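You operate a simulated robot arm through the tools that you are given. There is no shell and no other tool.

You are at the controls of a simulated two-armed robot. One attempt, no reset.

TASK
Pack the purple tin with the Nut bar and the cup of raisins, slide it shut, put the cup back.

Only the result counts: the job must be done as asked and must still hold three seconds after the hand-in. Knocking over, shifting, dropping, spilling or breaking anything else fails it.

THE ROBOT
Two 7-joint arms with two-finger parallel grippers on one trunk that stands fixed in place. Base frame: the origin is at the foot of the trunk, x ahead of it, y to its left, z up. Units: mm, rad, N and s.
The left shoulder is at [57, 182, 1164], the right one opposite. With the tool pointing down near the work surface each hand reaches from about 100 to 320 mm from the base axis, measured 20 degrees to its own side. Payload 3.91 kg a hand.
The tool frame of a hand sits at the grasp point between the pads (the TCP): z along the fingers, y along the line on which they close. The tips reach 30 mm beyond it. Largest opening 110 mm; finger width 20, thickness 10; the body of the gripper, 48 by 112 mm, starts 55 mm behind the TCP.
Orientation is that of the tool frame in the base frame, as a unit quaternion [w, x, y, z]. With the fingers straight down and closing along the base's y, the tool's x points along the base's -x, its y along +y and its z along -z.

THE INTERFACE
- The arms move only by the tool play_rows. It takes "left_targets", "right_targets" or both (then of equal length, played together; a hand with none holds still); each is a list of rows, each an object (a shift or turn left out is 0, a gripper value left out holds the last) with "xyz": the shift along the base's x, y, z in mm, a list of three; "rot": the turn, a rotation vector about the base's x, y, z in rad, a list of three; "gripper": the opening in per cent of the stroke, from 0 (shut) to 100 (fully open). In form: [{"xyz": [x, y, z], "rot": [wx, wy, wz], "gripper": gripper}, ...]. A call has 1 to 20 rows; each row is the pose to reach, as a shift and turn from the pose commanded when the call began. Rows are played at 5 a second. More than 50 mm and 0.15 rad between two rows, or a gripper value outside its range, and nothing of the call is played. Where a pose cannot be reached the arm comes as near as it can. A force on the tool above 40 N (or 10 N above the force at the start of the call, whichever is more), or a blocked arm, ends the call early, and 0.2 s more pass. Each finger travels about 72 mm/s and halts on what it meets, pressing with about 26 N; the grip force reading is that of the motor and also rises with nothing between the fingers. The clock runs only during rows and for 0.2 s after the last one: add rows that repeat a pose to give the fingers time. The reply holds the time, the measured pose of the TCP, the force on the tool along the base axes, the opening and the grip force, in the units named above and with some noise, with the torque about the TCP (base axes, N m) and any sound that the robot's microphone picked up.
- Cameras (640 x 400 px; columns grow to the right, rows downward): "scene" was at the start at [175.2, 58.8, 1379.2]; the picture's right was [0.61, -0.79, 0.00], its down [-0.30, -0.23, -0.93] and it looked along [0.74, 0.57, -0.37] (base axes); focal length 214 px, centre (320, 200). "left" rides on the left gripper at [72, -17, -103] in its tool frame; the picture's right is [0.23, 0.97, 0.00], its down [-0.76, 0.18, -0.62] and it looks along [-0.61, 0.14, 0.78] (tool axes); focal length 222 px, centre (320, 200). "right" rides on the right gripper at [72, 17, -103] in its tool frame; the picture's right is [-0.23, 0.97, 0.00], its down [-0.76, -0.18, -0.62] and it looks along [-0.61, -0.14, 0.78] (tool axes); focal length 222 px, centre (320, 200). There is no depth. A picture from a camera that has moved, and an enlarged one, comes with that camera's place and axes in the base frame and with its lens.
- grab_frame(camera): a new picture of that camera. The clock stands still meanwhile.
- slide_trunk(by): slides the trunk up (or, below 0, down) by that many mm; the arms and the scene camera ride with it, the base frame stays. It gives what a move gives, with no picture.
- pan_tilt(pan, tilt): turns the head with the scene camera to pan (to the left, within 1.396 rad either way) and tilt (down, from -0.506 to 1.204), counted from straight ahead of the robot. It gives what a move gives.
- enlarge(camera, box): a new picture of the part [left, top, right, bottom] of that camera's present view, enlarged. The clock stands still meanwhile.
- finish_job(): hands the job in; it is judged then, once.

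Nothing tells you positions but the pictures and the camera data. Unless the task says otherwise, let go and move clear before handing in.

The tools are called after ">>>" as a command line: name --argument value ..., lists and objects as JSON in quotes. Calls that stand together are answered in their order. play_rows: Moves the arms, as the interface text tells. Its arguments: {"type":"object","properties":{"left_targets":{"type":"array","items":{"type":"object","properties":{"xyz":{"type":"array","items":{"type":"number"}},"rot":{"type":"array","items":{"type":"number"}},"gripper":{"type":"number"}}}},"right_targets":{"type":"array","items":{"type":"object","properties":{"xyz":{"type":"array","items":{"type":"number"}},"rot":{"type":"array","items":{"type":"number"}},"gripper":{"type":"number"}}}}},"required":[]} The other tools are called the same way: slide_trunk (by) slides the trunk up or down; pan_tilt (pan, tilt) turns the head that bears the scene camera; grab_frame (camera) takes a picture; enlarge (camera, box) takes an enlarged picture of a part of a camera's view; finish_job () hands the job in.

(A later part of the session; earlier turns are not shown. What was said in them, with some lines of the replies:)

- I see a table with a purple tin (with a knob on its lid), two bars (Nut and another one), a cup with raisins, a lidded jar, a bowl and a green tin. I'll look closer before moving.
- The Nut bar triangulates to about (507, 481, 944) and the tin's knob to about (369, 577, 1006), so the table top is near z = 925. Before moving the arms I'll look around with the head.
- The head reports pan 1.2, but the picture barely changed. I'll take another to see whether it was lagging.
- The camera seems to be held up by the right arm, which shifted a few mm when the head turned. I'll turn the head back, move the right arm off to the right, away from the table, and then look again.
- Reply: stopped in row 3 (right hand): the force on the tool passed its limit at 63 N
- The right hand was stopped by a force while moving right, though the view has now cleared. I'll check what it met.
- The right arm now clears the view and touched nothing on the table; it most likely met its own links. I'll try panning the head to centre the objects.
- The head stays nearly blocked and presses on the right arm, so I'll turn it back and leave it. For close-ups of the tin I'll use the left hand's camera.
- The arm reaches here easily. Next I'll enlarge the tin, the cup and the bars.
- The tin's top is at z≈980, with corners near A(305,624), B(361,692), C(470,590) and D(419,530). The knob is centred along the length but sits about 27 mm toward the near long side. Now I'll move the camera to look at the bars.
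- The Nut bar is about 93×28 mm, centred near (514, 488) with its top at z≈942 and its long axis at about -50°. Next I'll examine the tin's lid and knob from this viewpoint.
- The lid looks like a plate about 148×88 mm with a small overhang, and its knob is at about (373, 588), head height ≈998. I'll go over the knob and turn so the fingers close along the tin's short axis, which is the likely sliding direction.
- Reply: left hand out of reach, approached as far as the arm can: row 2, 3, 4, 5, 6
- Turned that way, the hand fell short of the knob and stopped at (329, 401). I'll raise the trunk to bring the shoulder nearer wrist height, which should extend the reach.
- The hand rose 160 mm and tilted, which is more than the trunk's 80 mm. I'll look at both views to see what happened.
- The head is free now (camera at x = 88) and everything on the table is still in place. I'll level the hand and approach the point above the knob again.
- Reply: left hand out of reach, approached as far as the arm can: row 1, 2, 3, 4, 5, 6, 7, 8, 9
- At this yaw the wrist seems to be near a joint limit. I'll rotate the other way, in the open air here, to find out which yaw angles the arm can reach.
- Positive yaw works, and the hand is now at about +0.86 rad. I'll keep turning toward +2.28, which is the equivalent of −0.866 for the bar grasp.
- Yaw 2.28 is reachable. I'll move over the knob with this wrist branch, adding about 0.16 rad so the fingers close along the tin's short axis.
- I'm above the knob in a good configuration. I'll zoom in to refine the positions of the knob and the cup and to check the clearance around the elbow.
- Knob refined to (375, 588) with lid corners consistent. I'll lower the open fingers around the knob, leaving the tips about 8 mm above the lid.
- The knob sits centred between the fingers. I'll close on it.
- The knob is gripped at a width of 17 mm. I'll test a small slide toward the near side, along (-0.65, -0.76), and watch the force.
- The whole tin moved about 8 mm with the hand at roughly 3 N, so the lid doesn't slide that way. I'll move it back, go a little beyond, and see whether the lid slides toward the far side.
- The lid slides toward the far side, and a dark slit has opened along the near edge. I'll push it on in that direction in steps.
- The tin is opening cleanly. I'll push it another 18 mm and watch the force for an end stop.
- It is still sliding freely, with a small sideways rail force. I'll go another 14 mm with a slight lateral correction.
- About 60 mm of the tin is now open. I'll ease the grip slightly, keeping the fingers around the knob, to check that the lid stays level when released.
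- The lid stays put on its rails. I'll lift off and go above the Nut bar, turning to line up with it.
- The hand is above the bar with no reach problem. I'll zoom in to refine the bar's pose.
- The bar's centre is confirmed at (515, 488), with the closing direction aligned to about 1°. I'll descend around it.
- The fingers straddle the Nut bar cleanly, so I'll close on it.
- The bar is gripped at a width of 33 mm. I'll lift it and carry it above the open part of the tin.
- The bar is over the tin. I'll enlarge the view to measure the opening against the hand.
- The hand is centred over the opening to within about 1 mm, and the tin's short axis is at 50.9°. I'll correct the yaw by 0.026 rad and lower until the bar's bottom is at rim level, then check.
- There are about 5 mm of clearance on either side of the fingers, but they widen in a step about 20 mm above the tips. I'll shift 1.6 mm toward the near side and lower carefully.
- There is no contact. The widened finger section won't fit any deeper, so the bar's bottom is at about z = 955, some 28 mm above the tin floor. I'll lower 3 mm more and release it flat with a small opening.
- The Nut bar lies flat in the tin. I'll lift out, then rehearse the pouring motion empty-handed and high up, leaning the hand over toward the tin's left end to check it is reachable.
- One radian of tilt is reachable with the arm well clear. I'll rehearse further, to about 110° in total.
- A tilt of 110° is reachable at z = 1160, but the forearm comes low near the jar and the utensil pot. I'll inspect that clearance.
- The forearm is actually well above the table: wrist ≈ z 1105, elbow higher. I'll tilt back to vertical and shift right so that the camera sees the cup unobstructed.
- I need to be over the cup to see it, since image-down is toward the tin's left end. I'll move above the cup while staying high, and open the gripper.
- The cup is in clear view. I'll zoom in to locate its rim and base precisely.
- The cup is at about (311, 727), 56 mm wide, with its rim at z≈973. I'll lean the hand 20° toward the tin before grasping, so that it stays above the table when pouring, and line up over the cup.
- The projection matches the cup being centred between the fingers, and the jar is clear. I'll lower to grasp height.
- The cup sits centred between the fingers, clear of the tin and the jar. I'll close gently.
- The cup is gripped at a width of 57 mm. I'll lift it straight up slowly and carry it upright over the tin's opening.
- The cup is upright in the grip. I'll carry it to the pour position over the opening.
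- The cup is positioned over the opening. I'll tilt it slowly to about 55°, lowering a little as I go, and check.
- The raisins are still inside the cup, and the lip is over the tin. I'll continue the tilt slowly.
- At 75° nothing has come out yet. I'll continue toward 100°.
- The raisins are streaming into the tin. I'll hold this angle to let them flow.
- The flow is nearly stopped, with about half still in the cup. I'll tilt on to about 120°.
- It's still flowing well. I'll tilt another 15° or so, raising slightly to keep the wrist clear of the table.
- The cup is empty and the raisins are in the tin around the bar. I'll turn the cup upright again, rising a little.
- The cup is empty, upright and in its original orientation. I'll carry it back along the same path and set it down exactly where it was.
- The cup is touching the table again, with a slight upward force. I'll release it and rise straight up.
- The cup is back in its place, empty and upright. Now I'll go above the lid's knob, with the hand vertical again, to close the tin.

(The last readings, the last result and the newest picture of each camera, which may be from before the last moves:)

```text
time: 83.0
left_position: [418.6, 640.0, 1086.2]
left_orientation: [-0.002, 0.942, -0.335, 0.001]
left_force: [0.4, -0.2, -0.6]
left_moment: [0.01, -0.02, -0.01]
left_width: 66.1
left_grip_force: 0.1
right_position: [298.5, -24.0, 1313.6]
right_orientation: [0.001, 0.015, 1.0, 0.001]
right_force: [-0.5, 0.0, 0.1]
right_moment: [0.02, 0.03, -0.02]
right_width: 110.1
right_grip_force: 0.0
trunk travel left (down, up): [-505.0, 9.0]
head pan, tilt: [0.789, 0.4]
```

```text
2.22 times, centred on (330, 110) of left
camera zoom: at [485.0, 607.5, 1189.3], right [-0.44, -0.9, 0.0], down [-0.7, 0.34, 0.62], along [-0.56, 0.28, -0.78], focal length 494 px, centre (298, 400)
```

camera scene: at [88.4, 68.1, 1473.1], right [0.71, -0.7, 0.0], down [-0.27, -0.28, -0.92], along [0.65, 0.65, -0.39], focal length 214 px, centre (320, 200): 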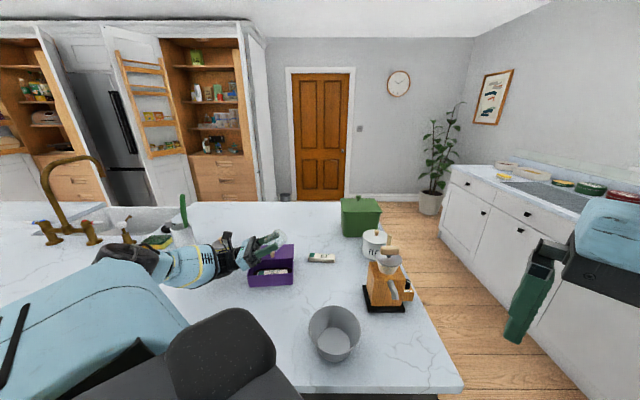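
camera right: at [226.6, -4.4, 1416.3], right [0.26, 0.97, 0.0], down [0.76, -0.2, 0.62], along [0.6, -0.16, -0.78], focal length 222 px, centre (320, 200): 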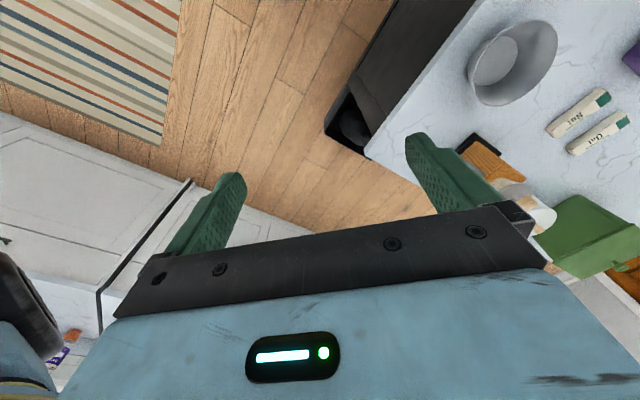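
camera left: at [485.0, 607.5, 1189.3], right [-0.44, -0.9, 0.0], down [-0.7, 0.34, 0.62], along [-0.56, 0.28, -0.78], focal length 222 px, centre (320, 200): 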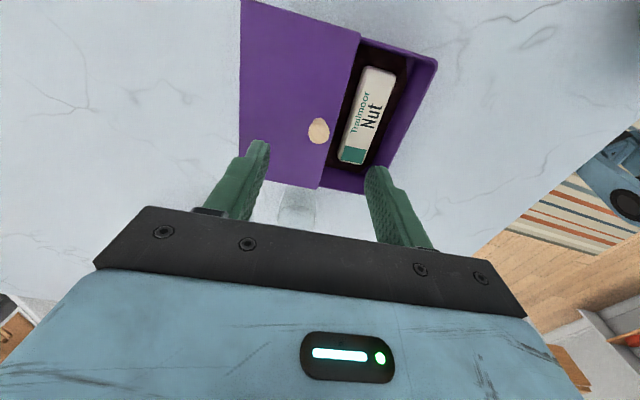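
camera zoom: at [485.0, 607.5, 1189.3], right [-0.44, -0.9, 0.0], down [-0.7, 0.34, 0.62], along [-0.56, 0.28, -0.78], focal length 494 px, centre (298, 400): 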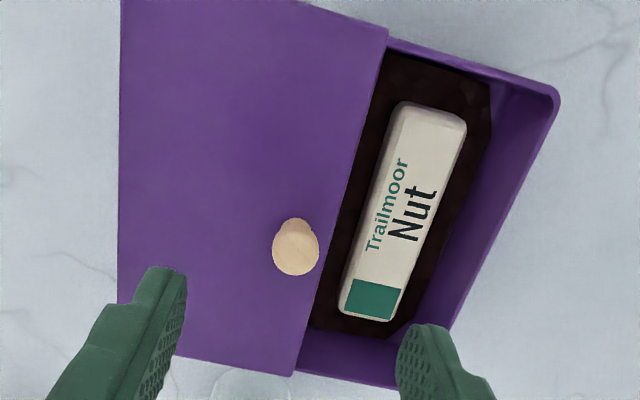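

The knob is confirmed at (417.5, 641.4). I'll descend around it and grip.

>>> play_rows --left_targets '[{"xyz": [-0.5, 1, -25]}, {"xyz": [-0.5, 1, -50]}, {"xyz": [-0.5, 1, -62]}, {"xyz": [-0.5, 1, -67]}, {"xyz": [-0.5, 1, -67]}, {"xyz": [-0.5, 1, -67], "gripper": 40}, {"xyz": [-0.5, 1, -67], "gripper": 20}, {"xyz": [-0.5, 1, -67], "gripper": 5}, {"xyz": [-0.5, 1, -67], "gripper": 5}, {"xyz": [-0.5, 1, -67], "gripper": 5}]'

>>> grab_frame --camera "left"

>>> enlarge --camera "scene" --box '[210, 205, 320, 295]'

```text
time: 85.2
left_position: [417.7, 641.5, 1020.3]
left_orientation: [-0.001, 0.942, -0.335, 0.0]
left_force: [-0.9, -0.4, -0.5]
left_moment: [-0.15, 0.08, -0.05]
left_width: 17.2
left_grip_force: 25.9
right_position: [298.6, -22.9, 1313.0]
right_orientation: [0.0, 0.014, 1.0, 0.001]
right_force: [-0.7, -0.4, 0.6]
right_moment: [-0.02, -0.02, 0.03]
right_width: 110.0
right_grip_force: 0.0
trunk travel left (down, up): [-505.0, 9.0]
head pan, tilt: [0.789, 0.4]
```

```text
taken
camera left: at [484.5, 609.0, 1122.8], right [-0.44, -0.9, 0.0], down [-0.7, 0.34, 0.62], along [-0.56, 0.28, -0.78], focal length 222 px, centre (320, 200)
```

left: 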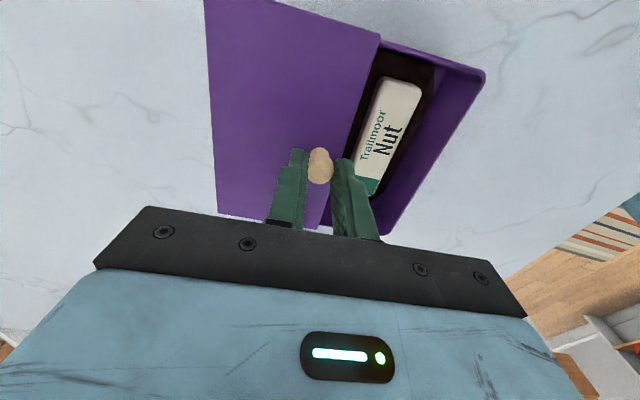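

```text
4.44 times, centred on (265, 250) of scene
camera zoom: at [88.4, 68.0, 1473.1], right [0.71, -0.7, 0.0], down [-0.27, -0.28, -0.92], along [0.65, 0.65, -0.39], focal length 953 px, centre (564, -22)
```

zoom: 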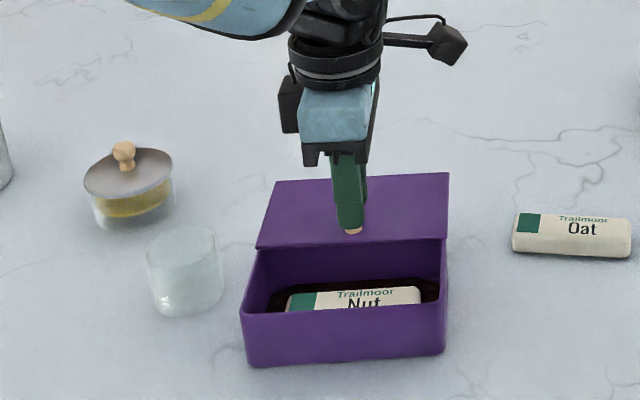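

The knob is gripped. I'll slide the lid back toward the near side, 60 mm first, in small steps.

>>> play_rows --left_targets '[{"xyz": [-2.5, -3.1, 0]}, {"xyz": [-5.6, -7.1, 0]}, {"xyz": [-8.6, -11, 0]}, {"xyz": [-11.7, -14.9, 0]}, {"xyz": [-14.8, -18.9, 0]}, {"xyz": [-17.9, -22.8, 0]}, {"xyz": [-21, -26.8, 0]}, {"xyz": [-24, -30.7, 0]}, {"xyz": [-27.1, -34.6, 0]}, {"xyz": [-30.2, -38.6, 0]}, {"xyz": [-33.3, -42.5, 0]}, {"xyz": [-37, -47.2, 0]}, {"xyz": [-37, -47.2, 0]}]'

>>> enlarge --camera "scene" --box '[210, 205, 320, 295]'

>>> grab_frame --camera "left"

```text
time: 88.0
left_position: [381.1, 594.7, 1020.8]
left_orientation: [0.0, 0.942, -0.335, 0.001]
left_force: [-0.9, 1.0, 1.2]
left_moment: [-0.11, 0.2, 0.03]
left_width: 17.2
left_grip_force: 26.4
right_position: [297.6, -23.6, 1313.2]
right_orientation: [0.001, 0.013, 1.0, 0.001]
right_force: [-0.2, -0.5, -0.5]
right_moment: [0.01, 0.01, 0.0]
right_width: 110.1
right_grip_force: 0.1
trunk travel left (down, up): [-505.0, 9.0]
head pan, tilt: [0.789, 0.4]
```

```text
4.44 times, centred on (265, 250) of scene
camera zoom: at [87.9, 68.1, 1473.1], right [0.71, -0.7, 0.0], down [-0.27, -0.28, -0.92], along [0.65, 0.65, -0.39], focal length 953 px, centre (564, -22)
```

zoom: 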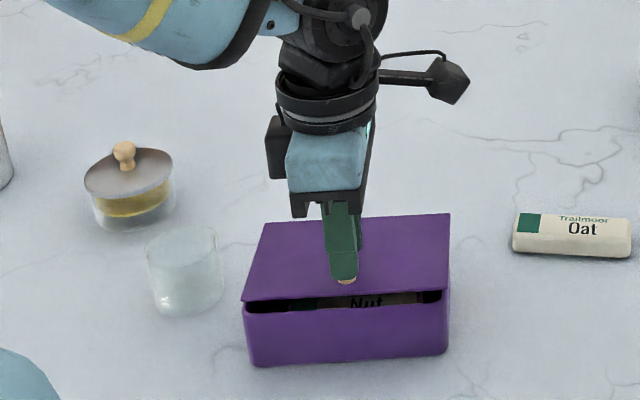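

```text
taken
camera left: at [447.5, 561.8, 1122.8], right [-0.44, -0.9, 0.0], down [-0.7, 0.34, 0.62], along [-0.56, 0.28, -0.78], focal length 222 px, centre (320, 200)
```

left: 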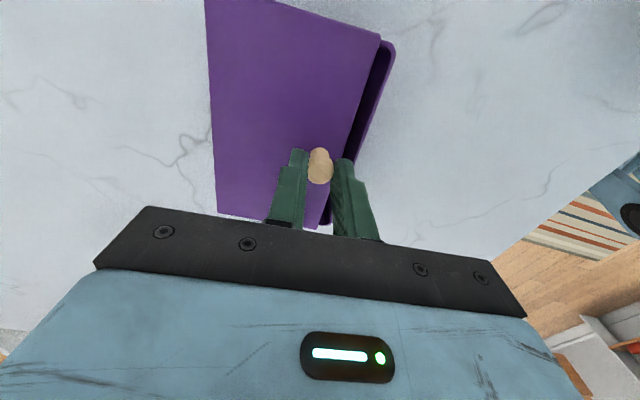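

About 15 mm remains. I'll finish closing slowly, going slightly past the expected stop to be sure it is shut.

>>> play_rows --left_targets '[{"xyz": [-2, -2.6, 0]}, {"xyz": [-4, -5.1, 0]}, {"xyz": [-6, -7.7, 0]}, {"xyz": [-7.5, -9.6, 0]}, {"xyz": [-8.6, -11, 0]}, {"xyz": [-9.3, -11.8, 0]}, {"xyz": [-9.9, -12.6, 0]}, {"xyz": [-10.2, -13, 0]}, {"xyz": [-10.2, -13, 0]}]'

>>> enlarge --camera "scene" --box '[230, 225, 310, 295]'

>>> enlarge --camera "left" --box '[190, 0, 430, 240]'

```text
time: 90.0
left_position: [371.2, 581.7, 1020.9]
left_orientation: [0.0, 0.942, -0.335, 0.001]
left_force: [1.4, 3.2, 1.5]
left_moment: [0.01, -0.05, 0.02]
left_width: 17.1
left_grip_force: 25.8
right_position: [298.7, -24.1, 1313.1]
right_orientation: [0.001, 0.014, 1.0, 0.0]
right_force: [0.1, 0.7, 0.0]
right_moment: [0.04, 0.02, 0.01]
right_width: 109.9
right_grip_force: 0.0
trunk travel left (down, up): [-505.0, 9.0]
head pan, tilt: [0.789, 0.4]
```

```text
5.71 times, centred on (270, 260) of scene
camera zoom: at [88.4, 68.3, 1473.1], right [0.71, -0.7, 0.0], down [-0.27, -0.28, -0.92], along [0.65, 0.65, -0.39], focal length 1226 px, centre (606, -143)
```

zoom: 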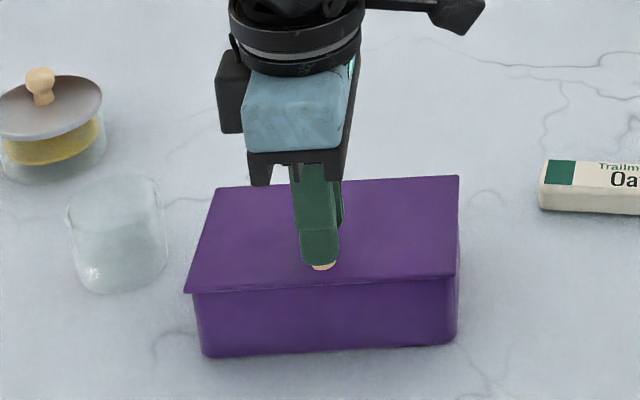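

```text
1.67 times, centred on (310, 120) of left
camera zoom: at [437.6, 548.9, 1122.8], right [-0.44, -0.9, 0.0], down [-0.7, 0.34, 0.62], along [-0.56, 0.28, -0.78], focal length 370 px, centre (337, 333)
```

zoom: 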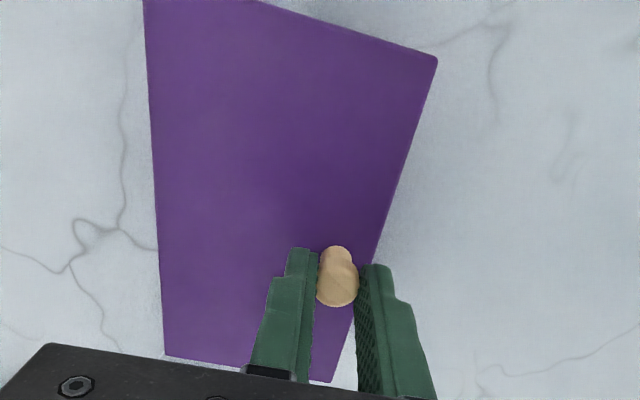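

The force rose to about 3.5 N against the closing direction, the same as at the stop earlier, so the lid is shut. I'll nudge 1.5 mm to confirm, then release and rise.

>>> play_rows --left_targets '[{"xyz": [-0.5, -0.6, 0]}, {"xyz": [-0.9, -1.2, 0]}, {"xyz": [-0.9, -1.2, 0]}]'

>>> play_rows --left_targets '[{"xyz": [0, 0, 0], "gripper": 22}, {"xyz": [0, 0, 0], "gripper": 35}, {"xyz": [0, 0, 0], "gripper": 50}, {"xyz": [0, 0, 15], "gripper": 50}, {"xyz": [0, 0, 45], "gripper": 50}, {"xyz": [0, 0, 85], "gripper": 50}, {"xyz": [0, 0, 125], "gripper": 50}, {"xyz": [0, 0, 125], "gripper": 50}]'

>>> grab_frame --camera "left"

>>> enlarge --camera "scene" --box '[210, 215, 310, 295]'

```text
time: 90.8
left_position: [369.7, 580.9, 1019.7]
left_orientation: [-0.001, 0.942, -0.335, 0.0]
left_force: [1.7, 1.8, 0.3]
left_moment: [0.0, -0.04, 0.04]
left_width: 17.0
left_grip_force: 26.2
right_position: [299.0, -22.9, 1313.6]
right_orientation: [0.001, 0.013, 1.0, 0.001]
right_force: [0.1, 0.6, 0.3]
right_moment: [0.0, -0.01, 0.01]
right_width: 109.9
right_grip_force: 0.1
trunk travel left (down, up): [-505.0, 9.0]
head pan, tilt: [0.789, 0.4]
```

```text
time: 92.6
left_position: [370.1, 580.4, 1144.9]
left_orientation: [0.0, 0.942, -0.335, 0.0]
left_force: [0.7, -0.4, -0.3]
left_moment: [0.02, 0.0, -0.02]
left_width: 54.9
left_grip_force: 0.2
right_position: [298.9, -24.0, 1314.0]
right_orientation: [0.0, 0.014, 1.0, 0.001]
right_force: [0.3, -0.4, 0.4]
right_moment: [-0.02, -0.01, -0.03]
right_width: 110.0
right_grip_force: 0.0
trunk travel left (down, up): [-505.0, 9.0]
head pan, tilt: [0.789, 0.4]
```

```text
taken
camera left: at [436.9, 548.3, 1248.0], right [-0.44, -0.9, 0.0], down [-0.7, 0.34, 0.62], along [-0.56, 0.27, -0.78], focal length 222 px, centre (320, 200)
```

left: 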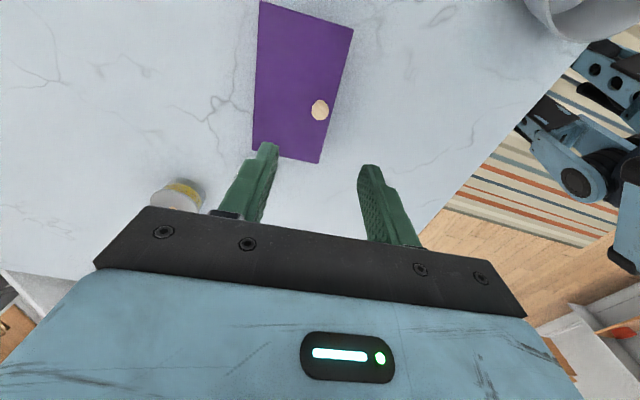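

```text
5.00 times, centred on (260, 255) of scene
camera zoom: at [88.7, 68.4, 1473.0], right [0.71, -0.7, 0.0], down [-0.27, -0.28, -0.92], along [0.65, 0.65, -0.39], focal length 1072 px, centre (620, -75)
```

zoom: 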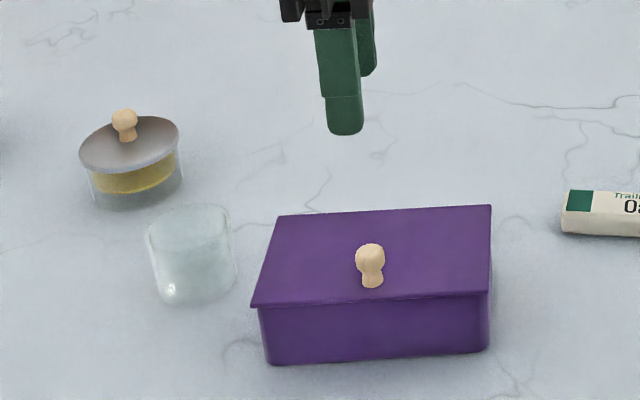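

The tin is shut, and the cup is back and upright. I'll draw the hand away from the objects and check the whole scene.

>>> play_rows --left_targets '[{"xyz": [-5, -35, 10]}, {"xyz": [-12, -75, 20]}, {"xyz": [-22, -115, 30]}, {"xyz": [-35, -155, 35]}, {"xyz": [-35, -155, 35]}]'

>>> grab_frame --camera "scene"

>>> enlarge --camera "scene" --box '[80, 190, 300, 310]'

```text
time: 93.8
left_position: [333.7, 424.1, 1179.2]
left_orientation: [-0.001, 0.942, -0.335, -0.001]
left_force: [-0.8, -0.1, -0.5]
left_moment: [0.02, 0.0, 0.03]
left_width: 54.7
left_grip_force: 0.1
right_position: [300.7, -23.3, 1313.0]
right_orientation: [0.001, 0.013, 1.0, -0.001]
right_force: [0.3, -0.2, 0.6]
right_moment: [-0.04, -0.02, 0.01]
right_width: 110.0
right_grip_force: 0.0
trunk travel left (down, up): [-505.0, 9.0]
head pan, tilt: [0.789, 0.4]
```

```text
taken
camera scene: at [88.6, 68.8, 1473.0], right [0.71, -0.7, 0.0], down [-0.27, -0.28, -0.92], along [0.65, 0.65, -0.39], focal length 214 px, centre (320, 200)
```

scene: 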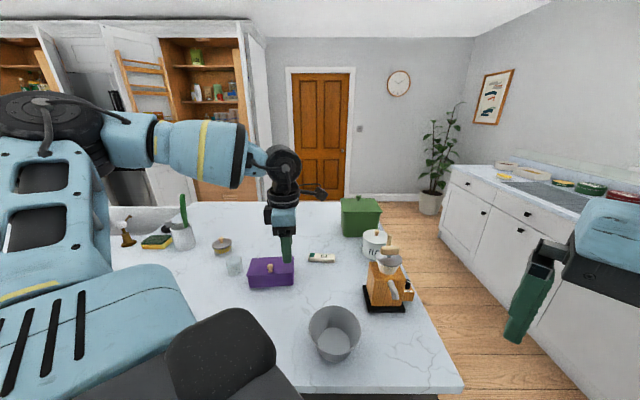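

```text
2.91 times, centred on (190, 250) of scene
camera zoom: at [88.6, 68.8, 1473.0], right [0.71, -0.7, 0.0], down [-0.27, -0.28, -0.92], along [0.65, 0.65, -0.39], focal length 624 px, centre (698, 54)
```

zoom: 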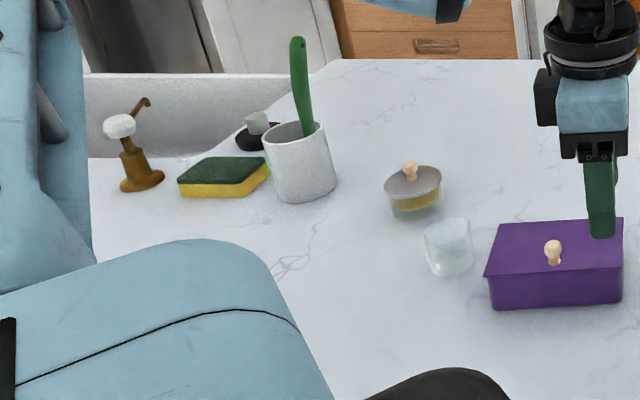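

The tin is packed and shut, the empty cup stands in its place, and nothing else on the table has been disturbed. Both hands are clear, so I'm handing in the job.

>>> finish_job

```text
The job is handed in.
```

The purple tin now holds the Nut bar and the raisins. Its lid is slid shut, and the empty cup is back standing where it was. In the last pictures nothing else on the table had moved, no raisins had spilled, and both hands were clear before I handed in.

- **Tin moved:** it sits about 8–10 mm closer to the robot than where it began. My first pull on the knob dragged the whole tin before I found that the lid slides the other way.
- **Bar dropped a little:** the fingers were too wide to reach the bottom of the tin, so I let go of the bar about 28 mm above the floor. It landed flat.
- **Right arm:** while I was clearing it from the camera's view, it was stopped by a 63 N force. The pictures showed it hadn't touched anything on the table, so it most likely hit part of the robot.
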